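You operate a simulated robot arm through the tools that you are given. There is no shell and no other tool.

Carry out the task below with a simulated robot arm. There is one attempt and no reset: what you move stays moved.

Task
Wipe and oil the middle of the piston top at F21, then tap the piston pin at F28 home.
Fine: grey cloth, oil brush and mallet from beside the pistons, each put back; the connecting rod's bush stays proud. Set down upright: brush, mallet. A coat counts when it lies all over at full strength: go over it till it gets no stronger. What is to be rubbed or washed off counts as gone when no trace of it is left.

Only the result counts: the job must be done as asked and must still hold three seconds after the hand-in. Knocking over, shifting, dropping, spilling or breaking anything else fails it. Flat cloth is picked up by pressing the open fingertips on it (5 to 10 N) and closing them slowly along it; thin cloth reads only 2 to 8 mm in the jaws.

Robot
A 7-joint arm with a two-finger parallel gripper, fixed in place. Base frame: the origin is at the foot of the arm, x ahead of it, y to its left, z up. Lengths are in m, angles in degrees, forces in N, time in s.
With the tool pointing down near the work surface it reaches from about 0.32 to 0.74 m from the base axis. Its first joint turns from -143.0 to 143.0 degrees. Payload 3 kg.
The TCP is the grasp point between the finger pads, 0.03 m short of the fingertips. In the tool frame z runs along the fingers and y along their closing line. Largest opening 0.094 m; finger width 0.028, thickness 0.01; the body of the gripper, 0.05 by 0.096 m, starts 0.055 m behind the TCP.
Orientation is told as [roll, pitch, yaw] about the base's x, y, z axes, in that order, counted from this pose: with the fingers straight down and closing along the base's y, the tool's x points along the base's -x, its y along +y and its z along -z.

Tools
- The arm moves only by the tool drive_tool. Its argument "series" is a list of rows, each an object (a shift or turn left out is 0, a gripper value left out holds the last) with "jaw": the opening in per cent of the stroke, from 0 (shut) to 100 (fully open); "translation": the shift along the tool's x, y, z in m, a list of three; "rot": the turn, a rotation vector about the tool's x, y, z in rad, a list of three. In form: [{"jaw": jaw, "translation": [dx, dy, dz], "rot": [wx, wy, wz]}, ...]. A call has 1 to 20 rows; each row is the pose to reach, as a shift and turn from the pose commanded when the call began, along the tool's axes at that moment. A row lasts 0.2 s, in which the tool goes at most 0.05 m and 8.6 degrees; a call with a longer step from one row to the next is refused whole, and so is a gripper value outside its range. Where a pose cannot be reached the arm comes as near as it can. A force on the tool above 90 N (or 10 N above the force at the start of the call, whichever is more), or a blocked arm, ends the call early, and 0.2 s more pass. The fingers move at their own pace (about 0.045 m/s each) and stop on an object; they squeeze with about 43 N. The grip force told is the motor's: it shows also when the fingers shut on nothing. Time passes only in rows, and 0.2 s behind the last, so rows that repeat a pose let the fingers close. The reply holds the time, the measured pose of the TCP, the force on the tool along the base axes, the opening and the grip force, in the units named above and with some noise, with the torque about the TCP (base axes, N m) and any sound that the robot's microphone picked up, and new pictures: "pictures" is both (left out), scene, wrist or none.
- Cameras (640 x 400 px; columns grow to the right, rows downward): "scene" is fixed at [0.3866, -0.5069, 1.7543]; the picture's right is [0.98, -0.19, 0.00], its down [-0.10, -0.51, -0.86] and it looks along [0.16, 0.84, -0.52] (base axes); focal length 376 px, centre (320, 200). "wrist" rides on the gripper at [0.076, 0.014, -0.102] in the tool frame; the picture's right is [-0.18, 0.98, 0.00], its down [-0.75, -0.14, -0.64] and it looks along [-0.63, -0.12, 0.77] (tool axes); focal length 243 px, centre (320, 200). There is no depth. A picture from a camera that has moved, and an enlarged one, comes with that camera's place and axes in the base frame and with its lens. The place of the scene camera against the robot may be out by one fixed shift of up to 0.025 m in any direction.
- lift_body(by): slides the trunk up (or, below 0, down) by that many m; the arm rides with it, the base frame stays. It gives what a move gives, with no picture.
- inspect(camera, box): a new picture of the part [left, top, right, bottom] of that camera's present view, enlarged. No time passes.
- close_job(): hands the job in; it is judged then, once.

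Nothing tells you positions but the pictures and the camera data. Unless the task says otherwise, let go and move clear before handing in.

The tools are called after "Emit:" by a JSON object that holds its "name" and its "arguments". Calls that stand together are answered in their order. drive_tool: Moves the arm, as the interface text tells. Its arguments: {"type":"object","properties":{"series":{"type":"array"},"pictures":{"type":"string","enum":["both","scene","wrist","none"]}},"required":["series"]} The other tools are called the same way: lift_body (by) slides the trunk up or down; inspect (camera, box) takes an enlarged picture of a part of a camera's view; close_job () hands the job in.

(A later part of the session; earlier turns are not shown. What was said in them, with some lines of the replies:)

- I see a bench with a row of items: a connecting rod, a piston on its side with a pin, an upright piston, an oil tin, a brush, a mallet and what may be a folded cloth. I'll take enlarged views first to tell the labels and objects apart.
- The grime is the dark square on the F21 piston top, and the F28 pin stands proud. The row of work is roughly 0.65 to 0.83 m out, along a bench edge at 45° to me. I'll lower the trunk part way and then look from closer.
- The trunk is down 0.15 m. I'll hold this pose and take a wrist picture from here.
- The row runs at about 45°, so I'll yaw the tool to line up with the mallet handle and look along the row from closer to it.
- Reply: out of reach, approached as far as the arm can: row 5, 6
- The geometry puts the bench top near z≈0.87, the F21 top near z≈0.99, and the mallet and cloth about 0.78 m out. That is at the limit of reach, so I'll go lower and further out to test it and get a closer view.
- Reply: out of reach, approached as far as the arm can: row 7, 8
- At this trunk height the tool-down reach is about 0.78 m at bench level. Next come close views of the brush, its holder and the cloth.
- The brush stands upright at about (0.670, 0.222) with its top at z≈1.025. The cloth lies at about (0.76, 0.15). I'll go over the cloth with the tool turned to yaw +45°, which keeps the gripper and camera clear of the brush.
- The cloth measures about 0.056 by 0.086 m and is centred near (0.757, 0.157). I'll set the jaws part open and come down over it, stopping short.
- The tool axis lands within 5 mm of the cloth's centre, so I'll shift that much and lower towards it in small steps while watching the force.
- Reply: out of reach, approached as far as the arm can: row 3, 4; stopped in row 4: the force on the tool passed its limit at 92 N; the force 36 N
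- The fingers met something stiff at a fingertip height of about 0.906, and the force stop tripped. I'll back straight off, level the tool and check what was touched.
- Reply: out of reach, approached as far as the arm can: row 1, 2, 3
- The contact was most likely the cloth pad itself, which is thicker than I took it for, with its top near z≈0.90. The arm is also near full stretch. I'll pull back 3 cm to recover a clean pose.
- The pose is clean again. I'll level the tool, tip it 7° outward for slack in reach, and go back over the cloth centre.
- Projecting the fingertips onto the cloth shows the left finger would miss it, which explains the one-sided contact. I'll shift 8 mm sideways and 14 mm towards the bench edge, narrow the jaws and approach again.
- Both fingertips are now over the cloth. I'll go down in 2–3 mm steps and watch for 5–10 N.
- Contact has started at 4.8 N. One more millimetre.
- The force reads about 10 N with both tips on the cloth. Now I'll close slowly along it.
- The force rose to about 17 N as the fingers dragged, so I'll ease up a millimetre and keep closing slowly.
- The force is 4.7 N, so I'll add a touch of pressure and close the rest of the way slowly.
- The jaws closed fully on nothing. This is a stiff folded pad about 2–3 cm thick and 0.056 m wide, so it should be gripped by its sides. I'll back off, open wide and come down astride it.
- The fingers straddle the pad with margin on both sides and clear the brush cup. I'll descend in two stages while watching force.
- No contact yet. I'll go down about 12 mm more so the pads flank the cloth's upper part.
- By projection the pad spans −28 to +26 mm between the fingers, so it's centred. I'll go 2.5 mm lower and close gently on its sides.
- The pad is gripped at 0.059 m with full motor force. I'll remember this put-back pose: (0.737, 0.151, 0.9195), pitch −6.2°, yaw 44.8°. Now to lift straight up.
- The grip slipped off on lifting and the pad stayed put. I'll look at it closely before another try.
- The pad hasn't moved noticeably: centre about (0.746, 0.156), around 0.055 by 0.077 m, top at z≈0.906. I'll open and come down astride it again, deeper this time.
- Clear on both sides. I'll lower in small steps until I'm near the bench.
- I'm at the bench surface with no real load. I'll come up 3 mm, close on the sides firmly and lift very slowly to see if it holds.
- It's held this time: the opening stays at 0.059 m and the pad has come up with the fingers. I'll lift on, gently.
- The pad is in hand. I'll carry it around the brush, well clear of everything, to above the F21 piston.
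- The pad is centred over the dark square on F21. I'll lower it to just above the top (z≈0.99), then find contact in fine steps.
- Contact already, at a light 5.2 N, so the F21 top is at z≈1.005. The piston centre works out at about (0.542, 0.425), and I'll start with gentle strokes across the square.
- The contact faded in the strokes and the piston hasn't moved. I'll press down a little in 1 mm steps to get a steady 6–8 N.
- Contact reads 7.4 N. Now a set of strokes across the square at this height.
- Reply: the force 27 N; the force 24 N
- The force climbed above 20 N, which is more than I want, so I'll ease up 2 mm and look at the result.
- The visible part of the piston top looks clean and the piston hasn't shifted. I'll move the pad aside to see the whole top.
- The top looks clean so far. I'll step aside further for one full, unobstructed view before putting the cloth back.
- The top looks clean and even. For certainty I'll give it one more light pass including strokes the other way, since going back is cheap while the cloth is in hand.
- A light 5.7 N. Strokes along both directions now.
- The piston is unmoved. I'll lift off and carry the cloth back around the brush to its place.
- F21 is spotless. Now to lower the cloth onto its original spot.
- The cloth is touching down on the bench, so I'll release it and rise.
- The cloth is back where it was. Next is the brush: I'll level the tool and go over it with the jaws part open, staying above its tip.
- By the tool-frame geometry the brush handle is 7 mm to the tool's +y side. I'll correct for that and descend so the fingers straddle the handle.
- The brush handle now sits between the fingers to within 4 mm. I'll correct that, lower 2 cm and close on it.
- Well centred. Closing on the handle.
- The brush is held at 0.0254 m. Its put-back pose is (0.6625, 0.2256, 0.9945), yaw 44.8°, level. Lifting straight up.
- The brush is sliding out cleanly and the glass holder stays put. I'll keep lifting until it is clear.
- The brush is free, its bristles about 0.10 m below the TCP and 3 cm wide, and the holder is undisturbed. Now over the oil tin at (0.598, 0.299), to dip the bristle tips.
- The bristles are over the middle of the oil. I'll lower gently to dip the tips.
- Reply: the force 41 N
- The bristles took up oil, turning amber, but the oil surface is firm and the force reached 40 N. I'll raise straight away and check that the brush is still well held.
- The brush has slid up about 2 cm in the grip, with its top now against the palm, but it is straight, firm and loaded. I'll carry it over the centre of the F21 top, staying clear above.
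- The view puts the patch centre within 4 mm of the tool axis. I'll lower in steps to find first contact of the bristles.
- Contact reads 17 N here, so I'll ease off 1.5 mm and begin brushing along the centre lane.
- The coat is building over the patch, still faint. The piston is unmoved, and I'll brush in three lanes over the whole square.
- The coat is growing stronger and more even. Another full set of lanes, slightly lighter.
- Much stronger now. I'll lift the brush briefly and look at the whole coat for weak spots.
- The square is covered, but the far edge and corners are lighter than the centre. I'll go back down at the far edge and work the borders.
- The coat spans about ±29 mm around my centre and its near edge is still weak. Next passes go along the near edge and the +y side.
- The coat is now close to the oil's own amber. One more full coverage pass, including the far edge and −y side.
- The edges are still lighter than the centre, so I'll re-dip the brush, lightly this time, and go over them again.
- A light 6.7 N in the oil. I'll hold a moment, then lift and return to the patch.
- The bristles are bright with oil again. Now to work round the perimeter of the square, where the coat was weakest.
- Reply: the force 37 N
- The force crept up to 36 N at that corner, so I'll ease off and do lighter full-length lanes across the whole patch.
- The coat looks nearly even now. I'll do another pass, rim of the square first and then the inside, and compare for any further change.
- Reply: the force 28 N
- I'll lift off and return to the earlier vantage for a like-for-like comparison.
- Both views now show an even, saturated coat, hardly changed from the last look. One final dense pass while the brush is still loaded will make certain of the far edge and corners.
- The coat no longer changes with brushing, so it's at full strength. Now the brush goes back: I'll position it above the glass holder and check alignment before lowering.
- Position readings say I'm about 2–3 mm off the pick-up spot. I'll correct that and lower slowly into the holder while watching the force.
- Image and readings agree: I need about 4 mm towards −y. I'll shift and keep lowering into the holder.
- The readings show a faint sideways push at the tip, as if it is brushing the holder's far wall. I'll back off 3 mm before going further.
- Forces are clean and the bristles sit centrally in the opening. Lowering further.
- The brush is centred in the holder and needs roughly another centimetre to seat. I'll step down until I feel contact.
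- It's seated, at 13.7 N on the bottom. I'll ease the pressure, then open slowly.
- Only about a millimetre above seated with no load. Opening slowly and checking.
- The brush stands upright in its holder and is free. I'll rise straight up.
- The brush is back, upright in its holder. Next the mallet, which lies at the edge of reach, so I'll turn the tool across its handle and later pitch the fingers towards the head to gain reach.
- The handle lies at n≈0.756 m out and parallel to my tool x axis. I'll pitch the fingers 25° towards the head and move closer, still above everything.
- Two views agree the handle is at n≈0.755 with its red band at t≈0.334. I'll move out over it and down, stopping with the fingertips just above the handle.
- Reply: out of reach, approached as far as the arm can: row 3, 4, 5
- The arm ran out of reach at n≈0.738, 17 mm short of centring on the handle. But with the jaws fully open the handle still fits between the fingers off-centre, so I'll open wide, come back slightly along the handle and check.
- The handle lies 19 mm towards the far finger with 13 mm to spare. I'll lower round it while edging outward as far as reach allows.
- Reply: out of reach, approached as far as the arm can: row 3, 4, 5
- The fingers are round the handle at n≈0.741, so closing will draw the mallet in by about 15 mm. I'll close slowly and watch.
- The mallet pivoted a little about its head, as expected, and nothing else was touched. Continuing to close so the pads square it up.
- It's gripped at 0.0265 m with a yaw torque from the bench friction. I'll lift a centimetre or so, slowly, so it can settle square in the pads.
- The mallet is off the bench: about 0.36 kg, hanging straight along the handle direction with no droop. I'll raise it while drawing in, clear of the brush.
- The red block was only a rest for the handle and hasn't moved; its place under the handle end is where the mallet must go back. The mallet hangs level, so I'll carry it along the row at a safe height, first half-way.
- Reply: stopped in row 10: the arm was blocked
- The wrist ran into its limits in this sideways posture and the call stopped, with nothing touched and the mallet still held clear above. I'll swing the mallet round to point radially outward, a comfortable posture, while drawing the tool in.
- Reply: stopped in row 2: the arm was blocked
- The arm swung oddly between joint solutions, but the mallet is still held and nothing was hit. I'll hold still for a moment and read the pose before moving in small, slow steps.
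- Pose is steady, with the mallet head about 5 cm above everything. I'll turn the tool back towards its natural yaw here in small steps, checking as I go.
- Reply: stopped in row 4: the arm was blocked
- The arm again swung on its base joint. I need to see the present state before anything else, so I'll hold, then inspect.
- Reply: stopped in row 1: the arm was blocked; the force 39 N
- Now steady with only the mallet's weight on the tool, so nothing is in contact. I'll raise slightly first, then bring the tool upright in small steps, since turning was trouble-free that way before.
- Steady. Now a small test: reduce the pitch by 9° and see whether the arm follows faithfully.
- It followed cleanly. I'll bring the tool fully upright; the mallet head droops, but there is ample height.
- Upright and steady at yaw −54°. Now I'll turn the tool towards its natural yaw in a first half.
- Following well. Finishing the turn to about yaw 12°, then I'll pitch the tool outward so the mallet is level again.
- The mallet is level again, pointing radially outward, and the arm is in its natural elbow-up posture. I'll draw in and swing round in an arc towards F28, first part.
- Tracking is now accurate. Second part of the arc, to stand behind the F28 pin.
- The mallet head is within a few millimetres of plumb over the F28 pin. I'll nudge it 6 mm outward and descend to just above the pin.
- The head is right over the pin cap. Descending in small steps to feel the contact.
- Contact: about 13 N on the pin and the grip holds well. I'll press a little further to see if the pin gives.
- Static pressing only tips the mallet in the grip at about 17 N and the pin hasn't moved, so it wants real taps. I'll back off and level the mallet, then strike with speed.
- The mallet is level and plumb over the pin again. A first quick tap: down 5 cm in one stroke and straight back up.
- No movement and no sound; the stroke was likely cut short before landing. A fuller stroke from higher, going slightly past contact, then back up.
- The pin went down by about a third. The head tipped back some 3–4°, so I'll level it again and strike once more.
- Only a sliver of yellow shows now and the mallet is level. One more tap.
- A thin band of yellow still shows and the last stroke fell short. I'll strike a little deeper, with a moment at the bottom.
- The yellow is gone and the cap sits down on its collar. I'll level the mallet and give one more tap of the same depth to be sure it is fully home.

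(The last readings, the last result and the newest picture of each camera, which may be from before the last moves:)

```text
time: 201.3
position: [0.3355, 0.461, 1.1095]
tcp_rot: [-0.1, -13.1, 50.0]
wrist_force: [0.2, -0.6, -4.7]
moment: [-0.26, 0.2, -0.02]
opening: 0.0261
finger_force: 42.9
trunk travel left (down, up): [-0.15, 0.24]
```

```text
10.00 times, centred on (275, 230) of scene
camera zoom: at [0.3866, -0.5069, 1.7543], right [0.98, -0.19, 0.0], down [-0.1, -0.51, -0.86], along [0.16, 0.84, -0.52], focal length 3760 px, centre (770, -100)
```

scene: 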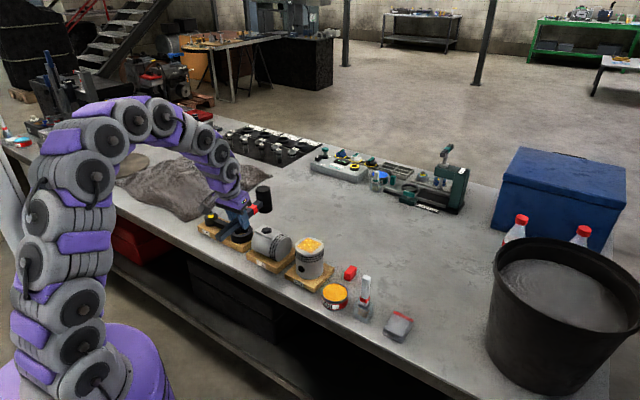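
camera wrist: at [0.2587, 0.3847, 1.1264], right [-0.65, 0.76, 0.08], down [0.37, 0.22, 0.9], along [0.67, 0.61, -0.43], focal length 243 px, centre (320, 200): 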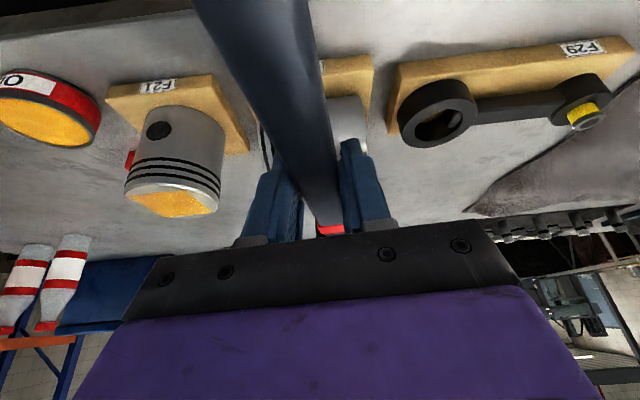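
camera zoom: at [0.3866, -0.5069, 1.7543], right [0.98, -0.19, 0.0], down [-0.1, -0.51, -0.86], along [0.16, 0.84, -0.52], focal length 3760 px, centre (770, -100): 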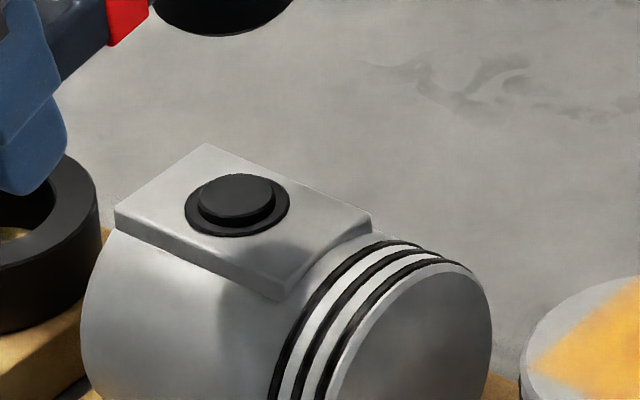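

No further movement although the head struck firmly, so the pin is home. F28 is unshifted and the F29 bush is still proud. Now the return trip: I'll raise and level the mallet first.

Emit:
{"name": "drive_tool", "arguments": {"series": [{"jaw": 0, "translation": [-0.0046, 0, -0.0195], "rot": [0, 0.033, 0]}, {"jaw": 0, "translation": [-0.0091, 0, -0.039], "rot": [0, 0.065, 0]}, {"jaw": 0, "translation": [-0.0091, 0, -0.039], "rot": [0, 0.065, 0]}], "pictures": "both"}}

Emit:
{"name": "inspect", "arguments": {"camera": "scene", "box": [220, 150, 320, 250]}}

Emit:
{"name": "inspect", "arguments": {"camera": "wrist", "box": [300, 0, 400, 130]}}

```text
time: 202.1
position: [0.3366, 0.4629, 1.1494]
tcp_rot: [0.0, -9.3, 50.0]
wrist_force: [-0.1, 1.2, -4.6]
moment: [-0.22, 0.23, 0.01]
opening: 0.0261
finger_force: 42.7
trunk travel left (down, up): [-0.15, 0.24]
camera wrist: at [0.2683, 0.4005, 1.2375], right [-0.64, 0.77, 0.03], down [0.52, 0.4, 0.76], along [0.57, 0.5, -0.66], focal length 243 px, centre (320, 200)
```

scene: 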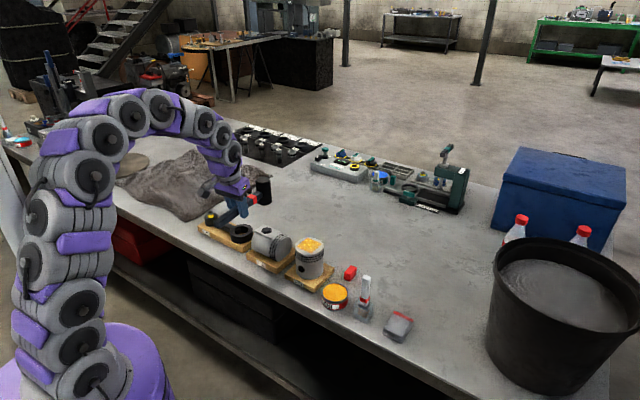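
wrist: 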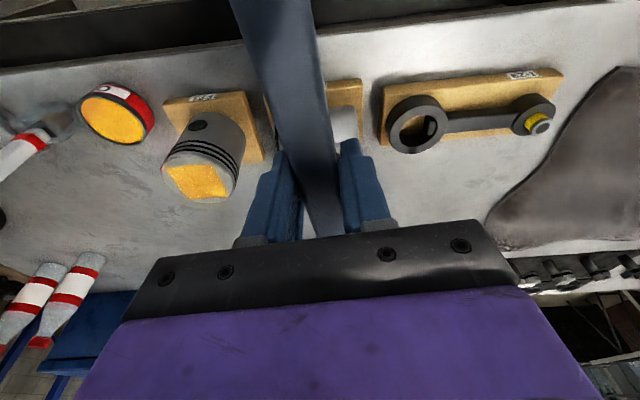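

```text
4.00 times, centred on (270, 200) of scene
camera zoom: at [0.3866, -0.5069, 1.7543], right [0.98, -0.19, 0.0], down [-0.1, -0.51, -0.86], along [0.16, 0.84, -0.52], focal length 1504 px, centre (520, 200)
```

zoom: 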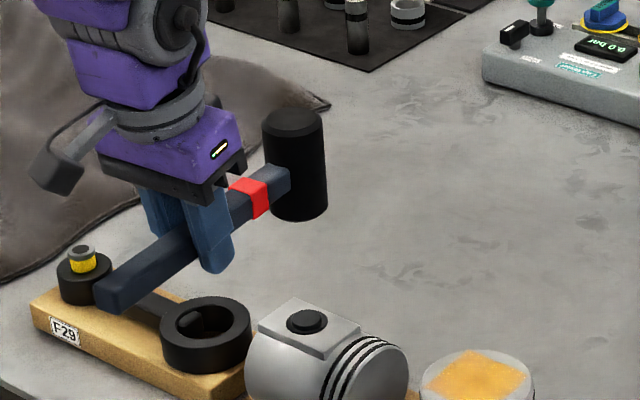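

```text
3.08 times, centred on (350, 65) of wrist
camera zoom: at [0.2683, 0.4005, 1.2375], right [-0.64, 0.77, 0.03], down [0.52, 0.4, 0.76], along [0.57, 0.5, -0.66], focal length 746 px, centre (228, 615)
```

zoom: 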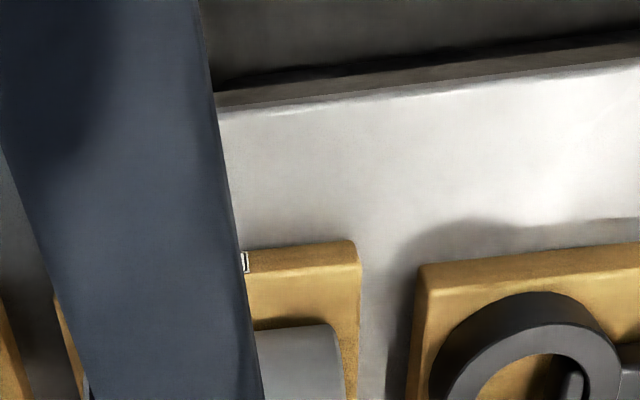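

Mallet level. Swinging back along the same arc.

Emit:
{"name": "drive_tool", "arguments": {"series": [{"jaw": 0, "translation": [0.0012, -0.0314, -0.0002], "rot": [0.0075, 0, 0.0459]}, {"jaw": 0, "translation": [0.0025, -0.0629, -0.0004], "rot": [0.0151, 0, 0.0919]}, {"jaw": 0, "translation": [0.0037, -0.0943, -0.0006], "rot": [0.0226, 0, 0.1378]}, {"jaw": 0, "translation": [0.008, -0.1204, -0.0013], "rot": [0.0301, 0, 0.1837]}, {"jaw": 0, "translation": [0.0122, -0.1466, -0.002], "rot": [0.0376, 0, 0.2297]}, {"jaw": 0, "translation": [0.0165, -0.1727, -0.0027], "rot": [0.0451, 0, 0.2756]}, {"jaw": 0, "translation": [0.0244, -0.198, -0.004], "rot": [0.0526, 0, 0.3215]}, {"jaw": 0, "translation": [0.0322, -0.2233, -0.0053], "rot": [0.0602, 0, 0.3675]}, {"jaw": 0, "translation": [0.0401, -0.2486, -0.0066], "rot": [0.0677, 0, 0.4134]}, {"jaw": 0, "translation": [0.0514, -0.2725, -0.0084], "rot": [0.0752, 0, 0.4593]}, {"jaw": 0, "translation": [0.0626, -0.2964, -0.0103], "rot": [0.0828, 0, 0.5053]}, {"jaw": 0, "translation": [0.0739, -0.3203, -0.0121], "rot": [0.0903, 0, 0.5512]}, {"jaw": 0, "translation": [0.0739, -0.3203, -0.0121], "rot": [0.0903, 0, 0.5512]}], "pictures": "scene"}}

Emit:
{"name": "inspect", "arguments": {"camera": "scene", "box": [250, 210, 300, 250]}}

Emit:
{"name": "inspect", "arguments": {"camera": "scene", "box": [190, 190, 350, 300]}}

```text
time: 204.9
position: [0.5349, 0.1996, 1.1484]
tcp_rot: [0.0, -9.4, 18.0]
wrist_force: [-0.2, 0.1, -4.4]
moment: [-0.11, 0.31, -0.01]
opening: 0.0261
finger_force: 42.9
trunk travel left (down, up): [-0.15, 0.24]
```

scene: 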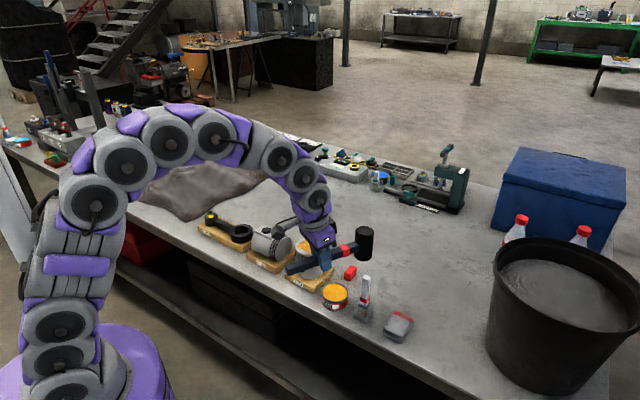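

```text
10.00 times, centred on (275, 230) of scene
camera zoom: at [0.3866, -0.5069, 1.7543], right [0.98, -0.19, 0.0], down [-0.1, -0.51, -0.86], along [0.16, 0.84, -0.52], focal length 3760 px, centre (770, -100)
```

zoom: 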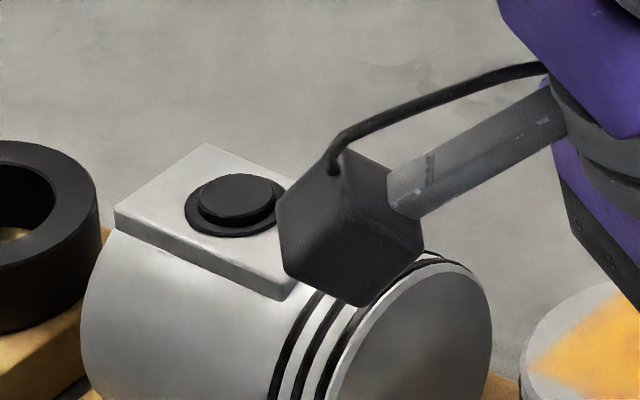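

```text
3.64 times, centred on (270, 245) of scene
camera zoom: at [0.3866, -0.5069, 1.7543], right [0.98, -0.19, 0.0], down [-0.1, -0.51, -0.86], along [0.16, 0.84, -0.52], focal length 1367 px, centre (502, 36)
```

zoom: 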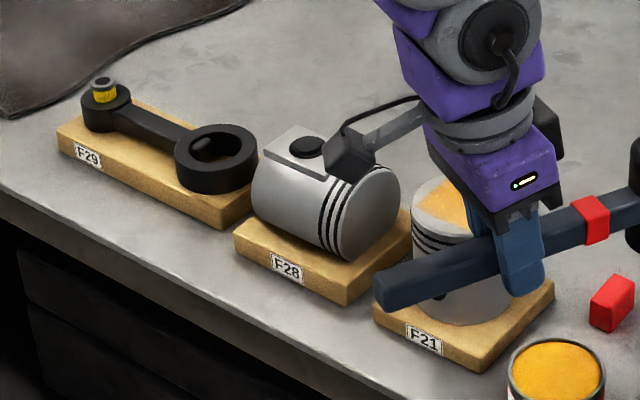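

All good at F28 and F29. Next: tool upright, then turn it across the mallet's resting direction while moving out, as on the way in.

Emit:
{"name": "drive_tool", "arguments": {"series": [{"jaw": 0, "rot": [0, 0.055, 0]}, {"jaw": 0, "rot": [0, 0.11, 0]}, {"jaw": 0, "rot": [0, 0.164, 0]}, {"jaw": 0, "rot": [0, 0.164, 0]}], "pictures": "none"}}

Emit:
{"name": "drive_tool", "arguments": {"series": [{"jaw": 0, "translation": [-0.0096, 0.0021, 0], "rot": [0, 0, 0.11]}, {"jaw": 0, "translation": [-0.0193, 0.0043, 0], "rot": [0, 0, 0.22]}, {"jaw": 0, "translation": [-0.0289, 0.0064, 0], "rot": [0, 0, 0.331]}, {"jaw": 0, "translation": [-0.0385, 0.0085, 0], "rot": [0, 0, 0.441]}, {"jaw": 0, "translation": [-0.0482, 0.0107, 0], "rot": [0, 0, 0.551]}, {"jaw": 0, "translation": [-0.0578, 0.0128, 0], "rot": [0, 0, 0.662]}, {"jaw": 0, "translation": [-0.0674, 0.0149, 0], "rot": [0, 0, 0.772]}, {"jaw": 0, "translation": [-0.077, 0.017, 0], "rot": [0, 0, 0.882]}, {"jaw": 0, "translation": [-0.0867, 0.0192, 0], "rot": [0, 0, 0.993]}, {"jaw": 0, "translation": [-0.0963, 0.0213, 0], "rot": [0, 0, 1.103]}, {"jaw": 0, "translation": [-0.0963, 0.0213, 0], "rot": [0, 0, 1.103]}], "pictures": "scene"}}

```text
time: 205.9
position: [0.5364, 0.1977, 1.1482]
tcp_rot: [0.0, 0.2, 18.0]
wrist_force: [0.1, 0.4, -4.3]
moment: [-0.1, 0.28, -0.01]
opening: 0.0263
finger_force: 43.1
trunk travel left (down, up): [-0.15, 0.24]
```

```text
time: 208.3
position: [0.6211, 0.2476, 1.1475]
tcp_rot: [-0.1, -0.1, -45.2]
wrist_force: [0.0, -0.1, -3.3]
moment: [0.22, 0.19, 0.02]
opening: 0.0262
finger_force: 43.2
trunk travel left (down, up): [-0.15, 0.24]
```

scene: 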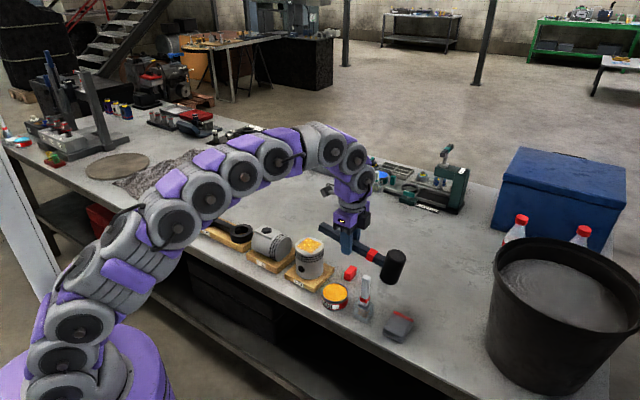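

Turned and steady. Now I'll pitch to level the mallet, add a slight outward lean for reach, and move out over its resting line.

Emit:
{"name": "drive_tool", "arguments": {"series": [{"jaw": 0, "translation": [-0.0026, 0.0212, 0.0], "rot": [-0.026, -0.041, 0]}, {"jaw": 0, "translation": [-0.0053, 0.0424, 0.015], "rot": [-0.052, -0.082, 0]}, {"jaw": 0, "translation": [-0.008, 0.0636, 0.03], "rot": [-0.078, -0.123, 0]}, {"jaw": 0, "translation": [-0.0106, 0.0848, 0.0475], "rot": [-0.105, -0.164, 0]}, {"jaw": 0, "translation": [-0.0106, 0.0848, 0.0475], "rot": [-0.105, -0.164, 0]}], "pictures": "both"}}

Emit:
{"name": "inspect", "arguments": {"camera": "scene", "box": [310, 180, 450, 320]}}

```text
time: 209.5
position: [0.6879, 0.3009, 1.0999]
tcp_rot: [6.0, -9.3, -45.7]
wrist_force: [0.5, -0.8, -4.8]
moment: [0.21, 0.25, 0.01]
opening: 0.0263
finger_force: 42.8
trunk travel left (down, up): [-0.15, 0.24]
camera wrist: at [0.627, 0.368, 1.1885], right [0.81, 0.57, 0.13], down [0.3, -0.6, 0.74], along [0.5, -0.56, -0.66], focal length 243 px, centre (320, 200)
```

scene: 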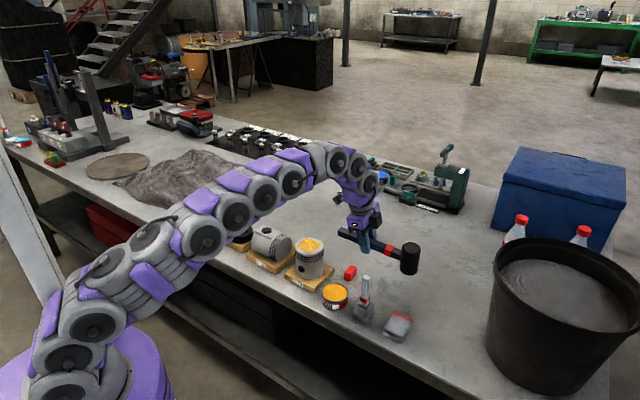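
wrist: 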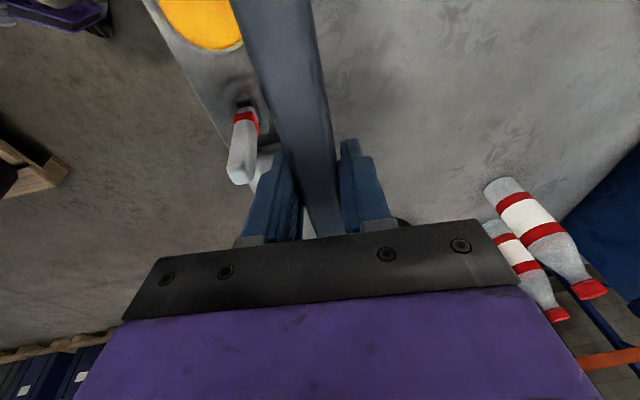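

```text
2.86 times, centred on (380, 250) of scene
camera zoom: at [0.3866, -0.5069, 1.7543], right [0.98, -0.19, 0.0], down [-0.1, -0.51, -0.86], along [0.16, 0.84, -0.52], focal length 1074 px, centre (149, 57)
```

zoom: 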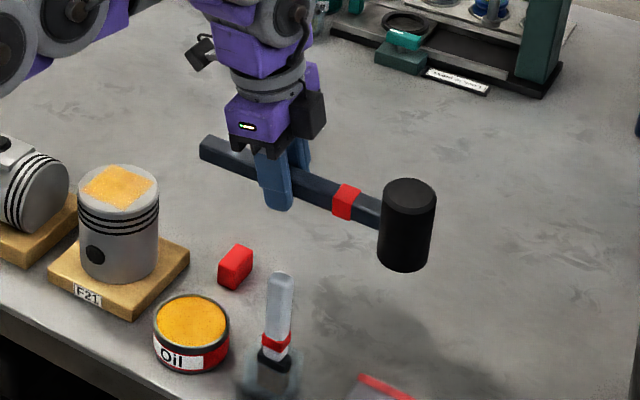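

The red rest is at n≈0.759 and t≈0.193, unmoved, so the handle end will come down on it. Moving out and down to just above.

Emit:
{"name": "drive_tool", "arguments": {"series": [{"jaw": 0, "translation": [0.0033, 0.0064, 0.0231]}, {"jaw": 0, "translation": [0.0066, 0.0128, 0.0461]}, {"jaw": 0, "translation": [0.0099, 0.0191, 0.0692]}, {"jaw": 0, "translation": [0.0132, 0.0255, 0.0922]}, {"jaw": 0, "translation": [0.0132, 0.0255, 0.0922]}], "pictures": "none"}}

```text
time: 210.7
position: [0.7151, 0.3273, 1.0088]
tcp_rot: [6.0, -9.5, -45.7]
wrist_force: [-0.5, -0.3, -5.0]
moment: [0.21, 0.24, 0.01]
opening: 0.0262
finger_force: 43.1
trunk travel left (down, up): [-0.15, 0.24]
```

Emit:
{"name": "drive_tool", "arguments": {"series": [{"jaw": 0, "translation": [0.0036, 0.0034, 0.0253]}, {"jaw": 0, "translation": [0.0071, 0.0067, 0.0506]}, {"jaw": 0, "translation": [0.0071, 0.0067, 0.0506]}], "pictures": "both"}}

Emit:
{"name": "inspect", "arguments": {"camera": "scene", "box": [320, 210, 440, 330]}}

Emit:
{"name": "inspect", "arguments": {"camera": "wrist", "box": [200, 0, 480, 220]}}

```text
time: 211.5
position: [0.726, 0.3349, 0.9603]
tcp_rot: [6.1, -9.4, -45.6]
wrist_force: [0.5, -0.2, -3.8]
moment: [0.21, 0.23, 0.0]
opening: 0.0261
finger_force: 43.4
trunk travel left (down, up): [-0.15, 0.24]
camera wrist: at [0.6652, 0.4021, 1.0489], right [0.81, 0.57, 0.13], down [0.3, -0.6, 0.74], along [0.5, -0.56, -0.66], focal length 243 px, centre (320, 200)
```

scene: 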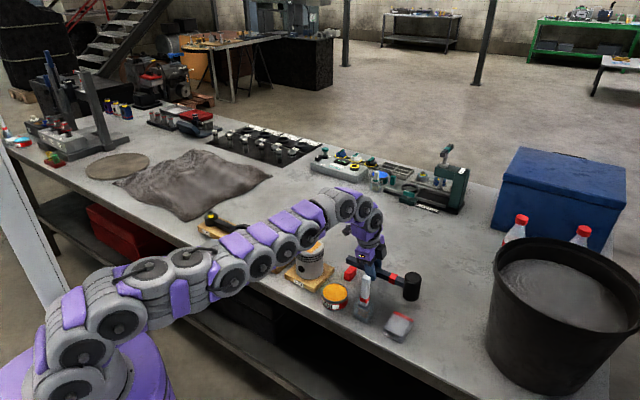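
wrist: 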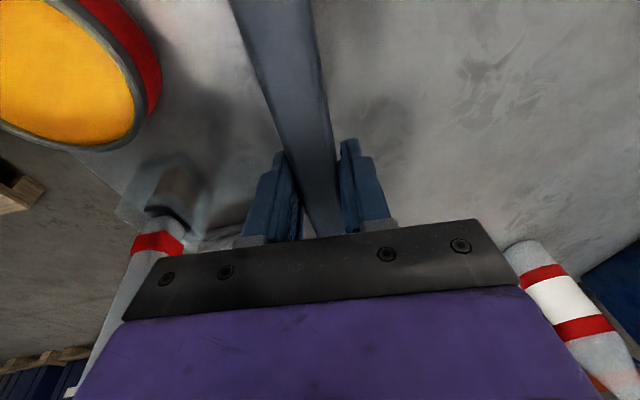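

```text
3.33 times, centred on (380, 270) of scene
camera zoom: at [0.3866, -0.5069, 1.7543], right [0.98, -0.19, 0.0], down [-0.1, -0.51, -0.86], along [0.16, 0.84, -0.52], focal length 1253 px, centre (120, -33)
```

zoom: 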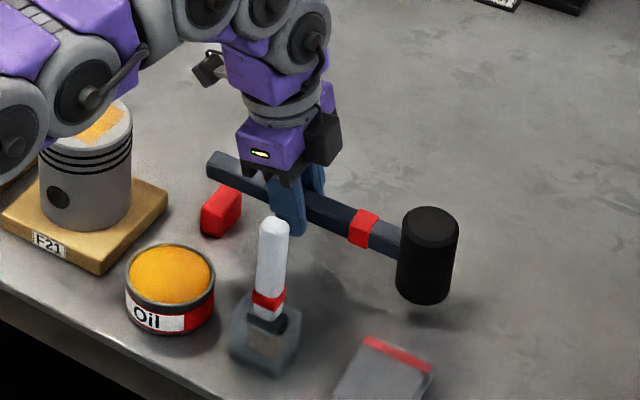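

```text
1.82 times, centred on (340, 110) of wrist
camera zoom: at [0.6652, 0.4021, 1.0489], right [0.81, 0.57, 0.13], down [0.3, -0.6, 0.74], along [0.5, -0.56, -0.66], focal length 441 px, centre (284, 364)
```

zoom: 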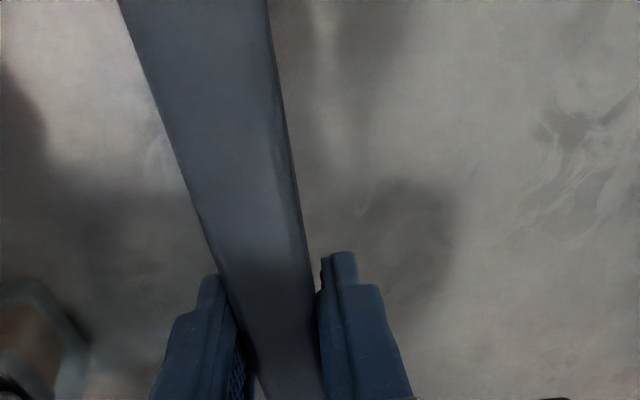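

The mallet lines up with its original place to within about 5 mm. Lowering the last 3 cm gently.

Emit:
{"name": "drive_tool", "arguments": {"series": [{"jaw": 0, "translation": [0.002, -0.0013, 0.0123]}, {"jaw": 0, "translation": [0.004, -0.0026, 0.0245]}, {"jaw": 0, "translation": [0.004, -0.0026, 0.0245]}], "pictures": "none"}}

```text
time: 212.3
position: [0.7256, 0.335, 0.9345]
tcp_rot: [5.9, -9.4, -45.6]
wrist_force: [-0.1, -0.5, -3.9]
moment: [0.22, 0.21, -0.02]
opening: 0.0263
finger_force: 43.0
trunk travel left (down, up): [-0.15, 0.24]
```

Emit:
{"name": "drive_tool", "arguments": {"series": [{"jaw": 0, "translation": [0.0005, -0.0003, 0.003]}, {"jaw": 0, "translation": [0.0008, -0.0005, 0.005]}, {"jaw": 0, "translation": [0.0008, -0.0005, 0.005]}], "pictures": "both"}}

Emit:
{"name": "inspect", "arguments": {"camera": "scene", "box": [320, 210, 440, 330]}}

```text
time: 213.1
position: [0.7237, 0.334, 0.9299]
tcp_rot: [6.3, -9.5, -45.6]
wrist_force: [8.6, 7.0, 13.6]
moment: [-0.48, -0.76, 0.83]
opening: 0.0263
finger_force: 42.9
trunk travel left (down, up): [-0.15, 0.24]
camera wrist: at [0.6641, 0.4014, 1.0189], right [0.81, 0.57, 0.14], down [0.3, -0.6, 0.74], along [0.5, -0.56, -0.66], focal length 243 px, centre (320, 200)
```

scene: 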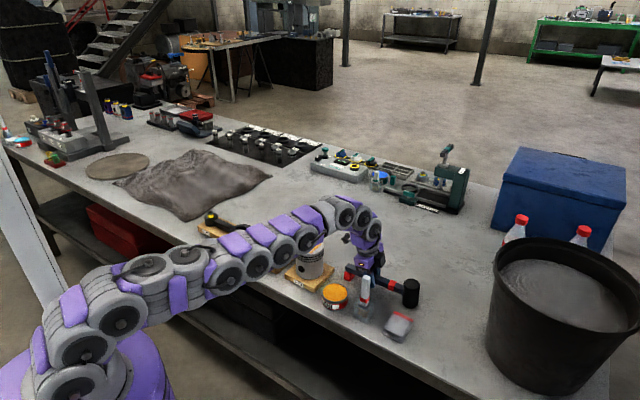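
wrist: 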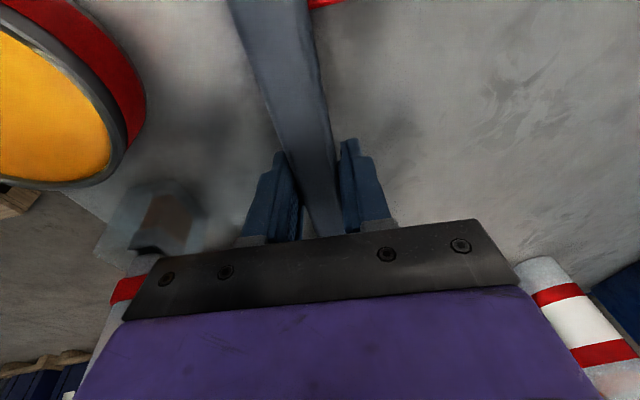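

```text
3.33 times, centred on (380, 270) of scene
camera zoom: at [0.3866, -0.5069, 1.7543], right [0.98, -0.19, 0.0], down [-0.1, -0.51, -0.86], along [0.16, 0.84, -0.52], focal length 1253 px, centre (120, -33)
```

zoom: 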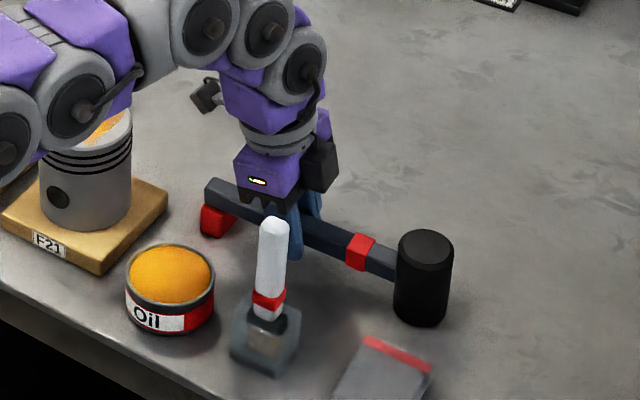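

It's touching down on the head's inner edge with the handle over the rest. I'll ease the pressure slightly and then open slowly so it settles flat.

Emit:
{"name": "drive_tool", "arguments": {"series": [{"jaw": 0, "translation": [-0.0002, 0.0, -0.0012]}, {"jaw": 0, "translation": [-0.0002, 0.0, -0.0018]}, {"jaw": 0, "translation": [-0.0002, 0.0, -0.0018]}], "pictures": "none"}}

```text
time: 213.9
position: [0.7224, 0.3321, 0.9304]
tcp_rot: [5.9, -9.2, -45.8]
wrist_force: [1.0, 4.0, 2.8]
moment: [-0.22, -0.29, 0.34]
opening: 0.0262
finger_force: 43.2
trunk travel left (down, up): [-0.15, 0.24]
```

Emit:
{"name": "drive_tool", "arguments": {"series": [{"jaw": 29}, {"jaw": 31}, {"jaw": 33}, {"jaw": 36}, {"jaw": 40}, {"jaw": 46}, {"jaw": 54}, {"jaw": 60}, {"jaw": 60}], "pictures": "both"}}

Emit:
{"name": "inspect", "arguments": {"camera": "scene", "box": [320, 210, 440, 330]}}

Emit:
{"name": "inspect", "arguments": {"camera": "wrist", "box": [200, 0, 480, 220]}}

```text
time: 215.9
position: [0.7247, 0.3337, 0.9305]
tcp_rot: [6.1, -9.4, -45.7]
wrist_force: [1.0, 0.2, 0.0]
moment: [0.0, 0.0, 0.02]
opening: 0.0565
finger_force: 0.0
trunk travel left (down, up): [-0.15, 0.24]
camera wrist: at [0.6635, 0.4003, 1.0194], right [0.81, 0.57, 0.13], down [0.3, -0.6, 0.74], along [0.5, -0.56, -0.66], focal length 243 px, centre (320, 200)
```

scene: 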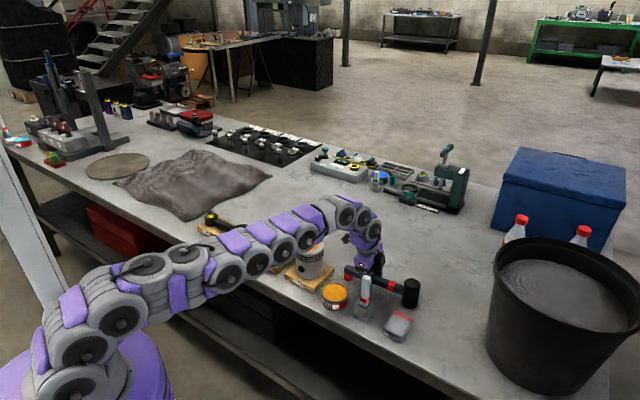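
wrist: 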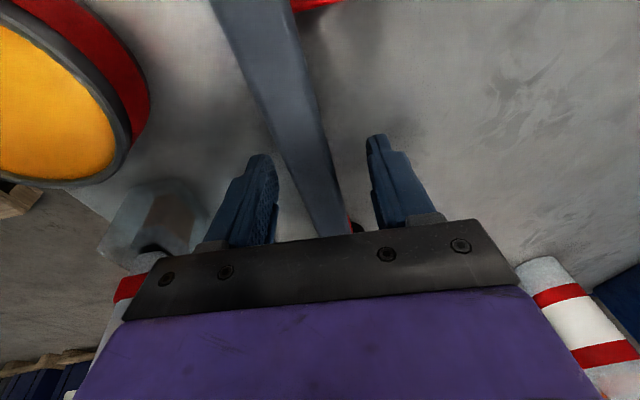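

```text
3.33 times, centred on (380, 270) of scene
camera zoom: at [0.3866, -0.5069, 1.7543], right [0.98, -0.19, 0.0], down [-0.1, -0.51, -0.86], along [0.16, 0.84, -0.52], focal length 1253 px, centre (120, -33)
```

zoom: 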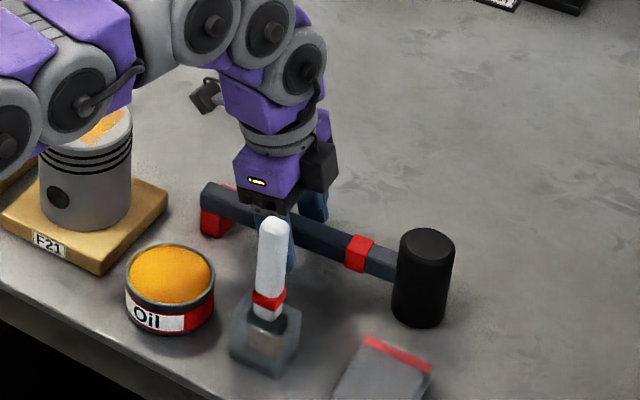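

```text
1.82 times, centred on (340, 110) of wrist
camera zoom: at [0.6635, 0.4003, 1.0194], right [0.81, 0.57, 0.13], down [0.3, -0.6, 0.74], along [0.5, -0.56, -0.66], focal length 441 px, centre (284, 364)
```

zoom: 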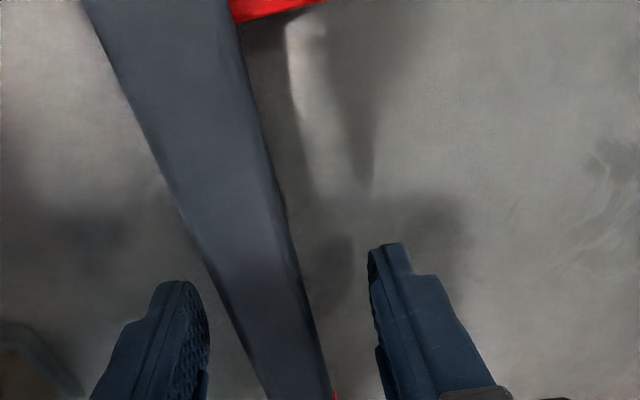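

The mallet stands upright on its head with its handle on the rest. I'll open wide and rise straight off it.

Emit:
{"name": "drive_tool", "arguments": {"series": [{"jaw": 75}, {"jaw": 90}, {"jaw": 94}, {"jaw": 94, "translation": [-0.0032, 0.0021, -0.0196]}, {"jaw": 94, "translation": [-0.0065, 0.0042, -0.0393]}, {"jaw": 94, "translation": [-0.0097, 0.002, -0.0589]}, {"jaw": 94, "translation": [-0.0145, -0.012, -0.0884]}, {"jaw": 94, "translation": [-0.0194, -0.03, -0.1178]}, {"jaw": 94, "translation": [-0.0194, -0.03, -0.1178]}], "pictures": "both"}}

Emit:
{"name": "inspect", "arguments": {"camera": "scene", "box": [320, 240, 440, 350]}}

```text
time: 217.9
position: [0.6923, 0.3038, 1.0465]
tcp_rot: [6.1, -9.4, -45.6]
wrist_force: [-0.1, 0.6, 0.0]
moment: [0.03, 0.0, 0.05]
opening: 0.0886
finger_force: 0.0
trunk travel left (down, up): [-0.15, 0.24]
camera wrist: at [0.6322, 0.3716, 1.1363], right [0.81, 0.57, 0.13], down [0.3, -0.6, 0.74], along [0.5, -0.56, -0.66], focal length 243 px, centre (320, 200)
```

scene: 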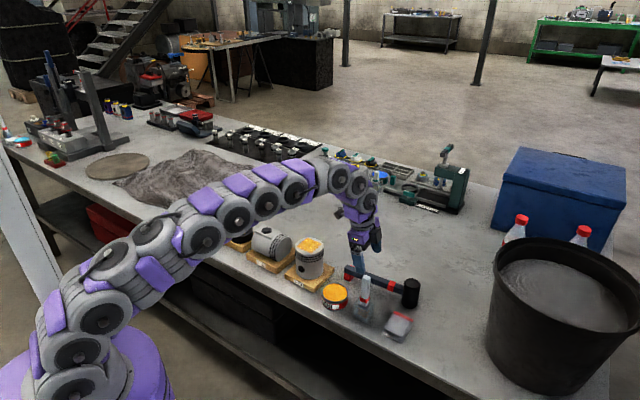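
wrist: 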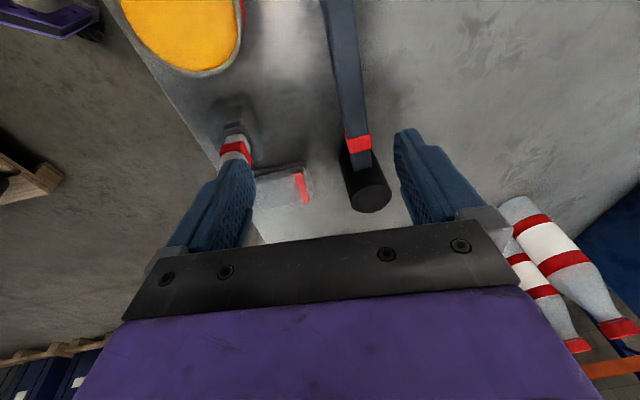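

```text
3.64 times, centred on (380, 295) of scene
camera zoom: at [0.3866, -0.5069, 1.7543], right [0.98, -0.19, 0.0], down [-0.1, -0.51, -0.86], along [0.16, 0.84, -0.52], focal length 1367 px, centre (102, -146)
```

zoom: 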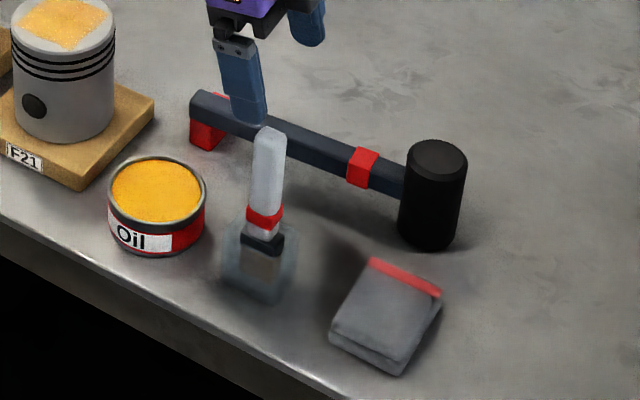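

Everything stands as it should. The near finger is close to the brush, so I'll go straight up first and then retreat clear.

Emit:
{"name": "drive_tool", "arguments": {"series": [{"jaw": 94, "translation": [-0.0049, 0.0041, -0.0295]}, {"jaw": 94, "translation": [-0.0097, 0.0072, -0.0589]}, {"jaw": 94, "translation": [-0.0162, 0.0103, -0.0982]}, {"jaw": 94, "translation": [-0.0162, 0.0103, -0.0982]}], "pictures": "none"}}

Emit:
{"name": "drive_tool", "arguments": {"series": [{"jaw": 94, "translation": [0, -0.01, -0.005], "rot": [0.05, 0.08, 0]}, {"jaw": 94, "translation": [0, -0.04, -0.01], "rot": [0.105, 0.164, 0]}, {"jaw": 94, "translation": [0, -0.08, -0.01], "rot": [0.105, 0.164, 0]}, {"jaw": 94, "translation": [0, -0.12, -0.01], "rot": [0.105, 0.164, 0]}, {"jaw": 94, "translation": [0, -0.16, -0.01], "rot": [0.105, 0.164, 0]}, {"jaw": 94, "translation": [0, -0.2, -0.01], "rot": [0.105, 0.164, 0]}, {"jaw": 94, "translation": [0, -0.2, -0.01], "rot": [0.105, 0.164, 0]}], "pictures": "both"}}

Emit:
{"name": "inspect", "arguments": {"camera": "scene", "box": [190, 190, 350, 300]}}

Emit:
{"name": "inspect", "arguments": {"camera": "scene", "box": [310, 240, 440, 350]}}

```text
time: 218.9
position: [0.6929, 0.3016, 1.1462]
tcp_rot: [6.1, -9.5, -45.7]
wrist_force: [0.6, -0.9, -0.2]
moment: [-0.01, 0.02, 0.03]
opening: 0.0883
finger_force: 0.1
trunk travel left (down, up): [-0.15, 0.24]
```

```text
time: 220.5
position: [0.5528, 0.1598, 1.1341]
tcp_rot: [-0.1, 0.0, -45.2]
wrist_force: [0.9, -0.4, 0.7]
moment: [0.01, -0.02, -0.02]
opening: 0.0889
finger_force: 0.1
trunk travel left (down, up): [-0.15, 0.24]
camera wrist: at [0.5109, 0.2242, 1.237], right [0.83, 0.56, 0.0], down [0.43, -0.63, 0.64], along [0.36, -0.53, -0.77], focal length 243 px, centre (320, 200)
```

scene: 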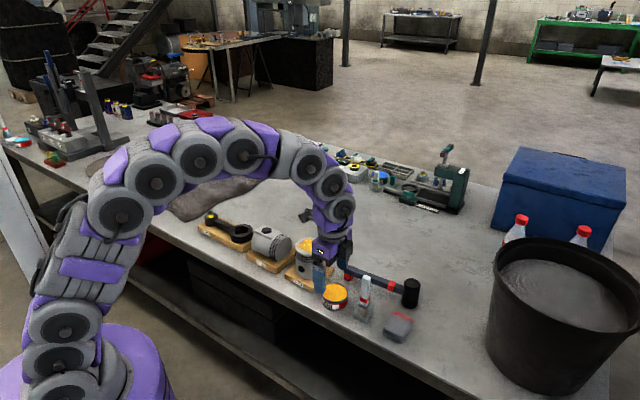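
wrist: 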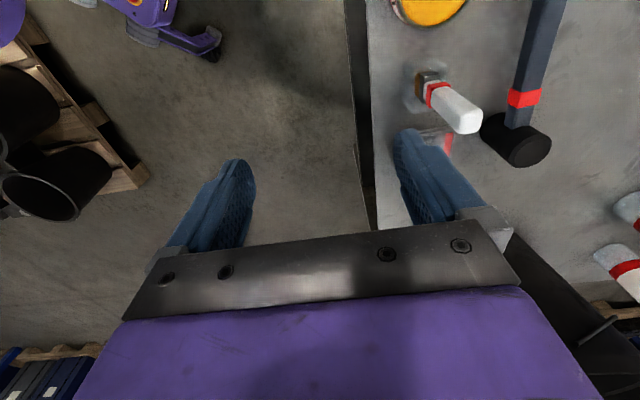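

```text
3.64 times, centred on (270, 245) of scene
camera zoom: at [0.3866, -0.5069, 1.7543], right [0.98, -0.19, 0.0], down [-0.1, -0.51, -0.86], along [0.16, 0.84, -0.52], focal length 1367 px, centre (502, 36)
```

zoom: 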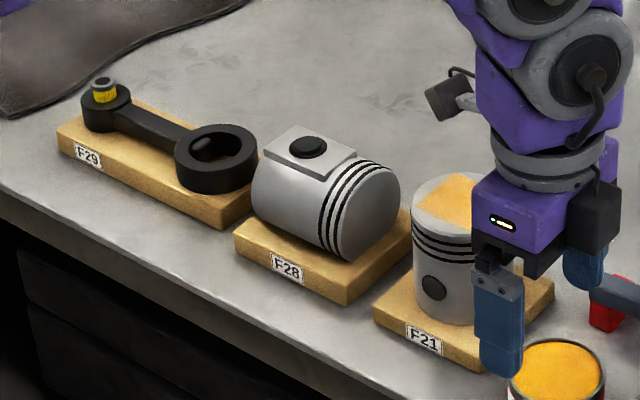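

```text
3.64 times, centred on (375, 295) of scene
camera zoom: at [0.3866, -0.5069, 1.7543], right [0.98, -0.19, 0.0], down [-0.1, -0.51, -0.86], along [0.16, 0.84, -0.52], focal length 1367 px, centre (120, -146)
```

zoom: 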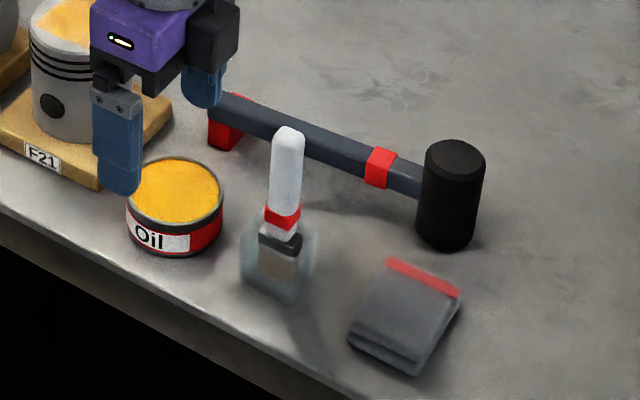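

All tools are back. I'll move up to a vantage point over the pistons for a last close look at the coat and the pin.

Emit:
{"name": "drive_tool", "arguments": {"series": [{"jaw": 94, "translation": [0.0, 0.0, -0.03], "rot": [0, 0, -0.14]}, {"jaw": 94, "translation": [0.0172, 0.0026, -0.05], "rot": [0, 0, -0.28]}, {"jaw": 94, "translation": [0.0344, 0.0052, -0.07], "rot": [0, 0, -0.42]}, {"jaw": 94, "translation": [0.0516, 0.0078, -0.08], "rot": [0, 0, -0.56]}, {"jaw": 94, "translation": [0.0688, 0.0104, -0.09], "rot": [0, 0, -0.7]}, {"jaw": 94, "translation": [0.0894, 0.0135, -0.1], "rot": [0, 0, -0.84]}, {"jaw": 94, "translation": [0.11, 0.0166, -0.1], "rot": [0, 0, -0.98]}, {"jaw": 94, "translation": [0.1306, 0.0197, -0.1], "rot": [0, 0, -1.12]}, {"jaw": 94, "translation": [0.1513, 0.0228, -0.1], "rot": [0, 0, -1.26]}, {"jaw": 94, "translation": [0.1719, 0.0259, -0.1], "rot": [0, 0, -1.4]}, {"jaw": 94, "translation": [0.1719, 0.0259, -0.1], "rot": [0, 0, -1.4]}], "pictures": "both"}}

Emit:
{"name": "inspect", "arguments": {"camera": "wrist", "box": [300, 0, 560, 160]}}

Emit:
{"name": "inspect", "arguments": {"camera": "scene", "box": [280, 225, 340, 275]}}

```text
time: 222.9
position: [0.45, 0.3008, 1.2359]
tcp_rot: [0.0, 0.1, 35.1]
wrist_force: [1.1, 0.0, 0.1]
moment: [0.0, 0.03, 0.01]
opening: 0.0883
finger_force: 0.1
trunk travel left (down, up): [-0.15, 0.24]
camera wrist: at [0.3799, 0.2681, 1.3377], right [-0.42, 0.91, 0.0], down [0.7, 0.32, 0.64], along [0.58, 0.27, -0.77], focal length 243 px, centre (320, 200)
```

scene: 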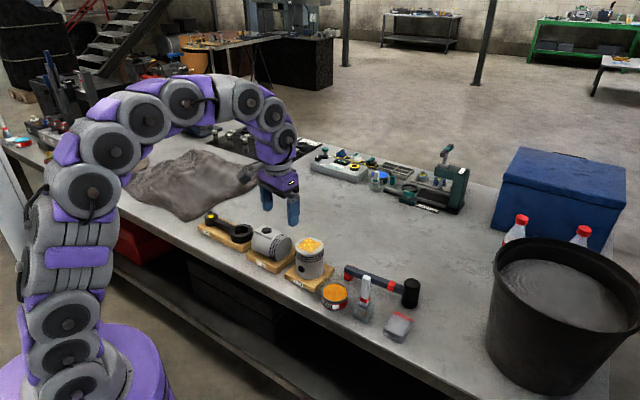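
wrist: 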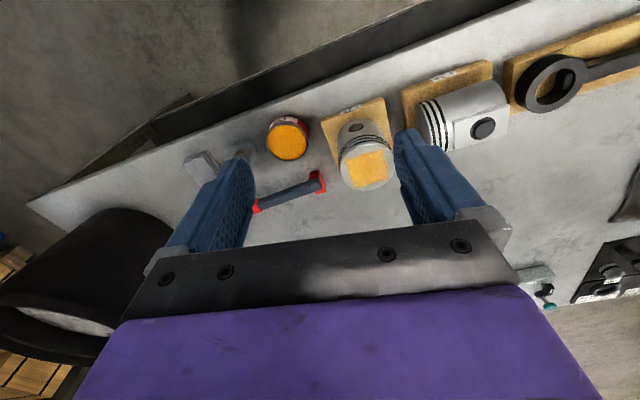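

```text
2.46 times, centred on (430, 80) of wrist
camera zoom: at [0.3799, 0.2681, 1.3377], right [-0.42, 0.91, 0.0], down [0.7, 0.32, 0.64], along [0.58, 0.27, -0.77], focal length 597 px, centre (49, 495)
```

zoom: 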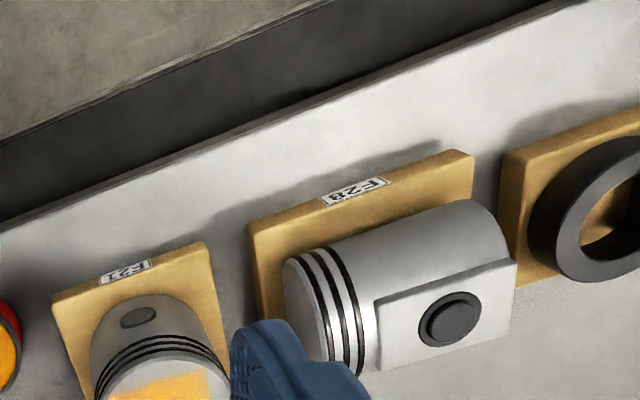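

```text
8.00 times, centred on (310, 250) of scene
camera zoom: at [0.3866, -0.5069, 1.7543], right [0.98, -0.19, 0.0], down [-0.1, -0.51, -0.86], along [0.16, 0.84, -0.52], focal length 3008 px, centre (400, -200)
```

zoom: 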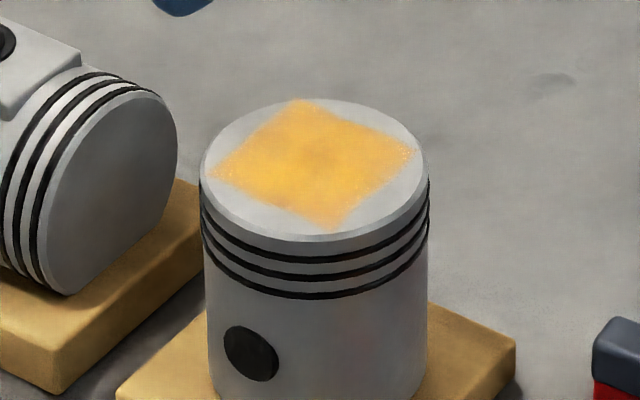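

Emit:
{"name": "inspect", "arguments": {"camera": "wrist", "box": [325, 135, 400, 195]}}

Emit:
{"name": "inspect", "arguments": {"camera": "wrist", "box": [455, 105, 515, 155]}}

Emit:
{"name": "inspect", "arguments": {"camera": "scene", "box": [190, 190, 430, 350]}}

```text
6.67 times, centred on (362, 165) of wrist
camera zoom: at [0.3799, 0.2681, 1.3377], right [-0.42, 0.91, 0.0], down [0.7, 0.32, 0.64], along [0.58, 0.27, -0.77], focal length 1618 px, centre (37, 433)
```

zoom: 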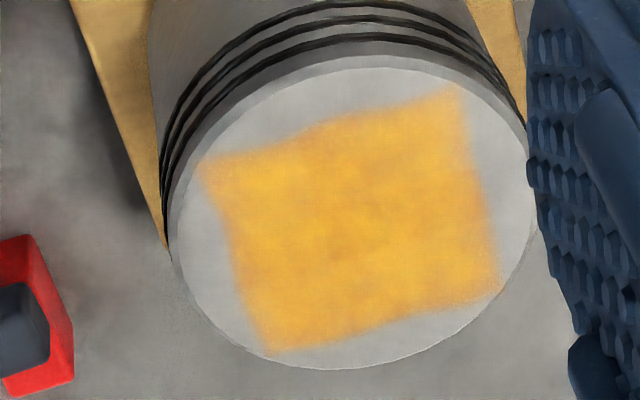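

```text
8.00 times, centred on (485, 130) of wrist
camera zoom: at [0.3799, 0.2681, 1.3377], right [-0.42, 0.91, 0.0], down [0.7, 0.32, 0.64], along [0.58, 0.27, -0.77], focal length 1941 px, centre (-1000, 760)
```

zoom: 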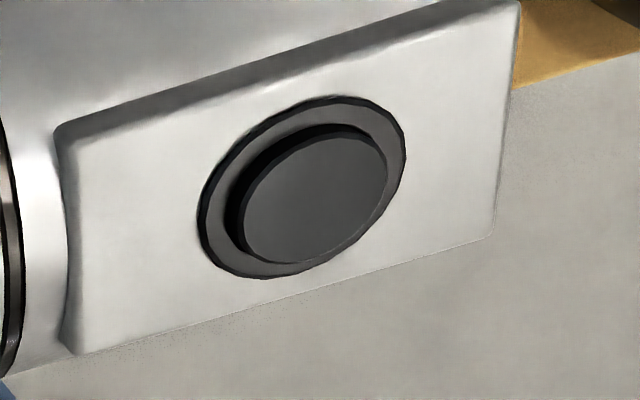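

```text
2.50 times, centred on (310, 270) of scene
camera zoom: at [0.3866, -0.5069, 1.7543], right [0.98, -0.19, 0.0], down [-0.1, -0.51, -0.86], along [0.16, 0.84, -0.52], focal length 940 px, centre (345, 25)
```

zoom: 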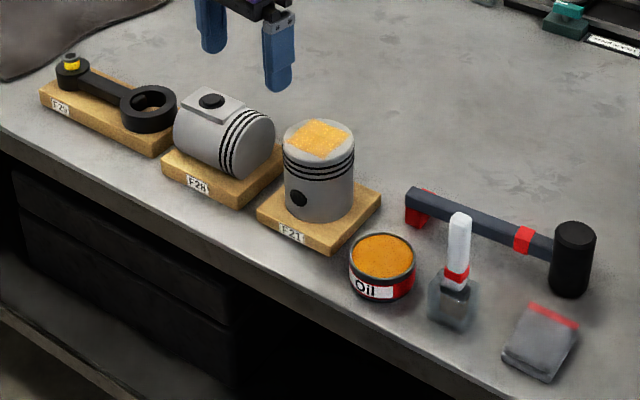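

The last look shows the F21 patch clean and evenly coated, and the F28 pin down on its collar with no yellow showing. The F29 bush is still proud, and the cloth, upright brush and upright mallet are back in their places. The hand is empty and clear, so I'm handing in.

Emit:
{"name": "close_job", "arguments": {}}

```text
The job is handed in.
```

The job is done and handed in; I have no verdict back on it yet.

- **F21 piston top:** I wiped off the dark square until no trace showed from any view. I then oiled that square, dipping the brush twice, until another pass made no visible change.
- **F28 pin:** It is tapped down until no yellow shows. A final firm tap moved it no further. F28 did not visibly shift, and the connecting rod's bush at F29 is still proud.
- **Tools:** The cloth is back in its spot and the brush stands upright in its glass holder. The mallet stands on its head with its handle on the red rest, about a centimetre off its first position at the handle end.

**Rough spots:** While I was carrying the mallet, the arm jammed several times and once swung well off its path. No contact showed in the pictures, and nothing else on the bench appears to have moved. I also pressed harder than needed at times: about 90 N on the cloth in my first attempt to pick it up, and 40 N when first dipping the brush. Neither left any visible damage.
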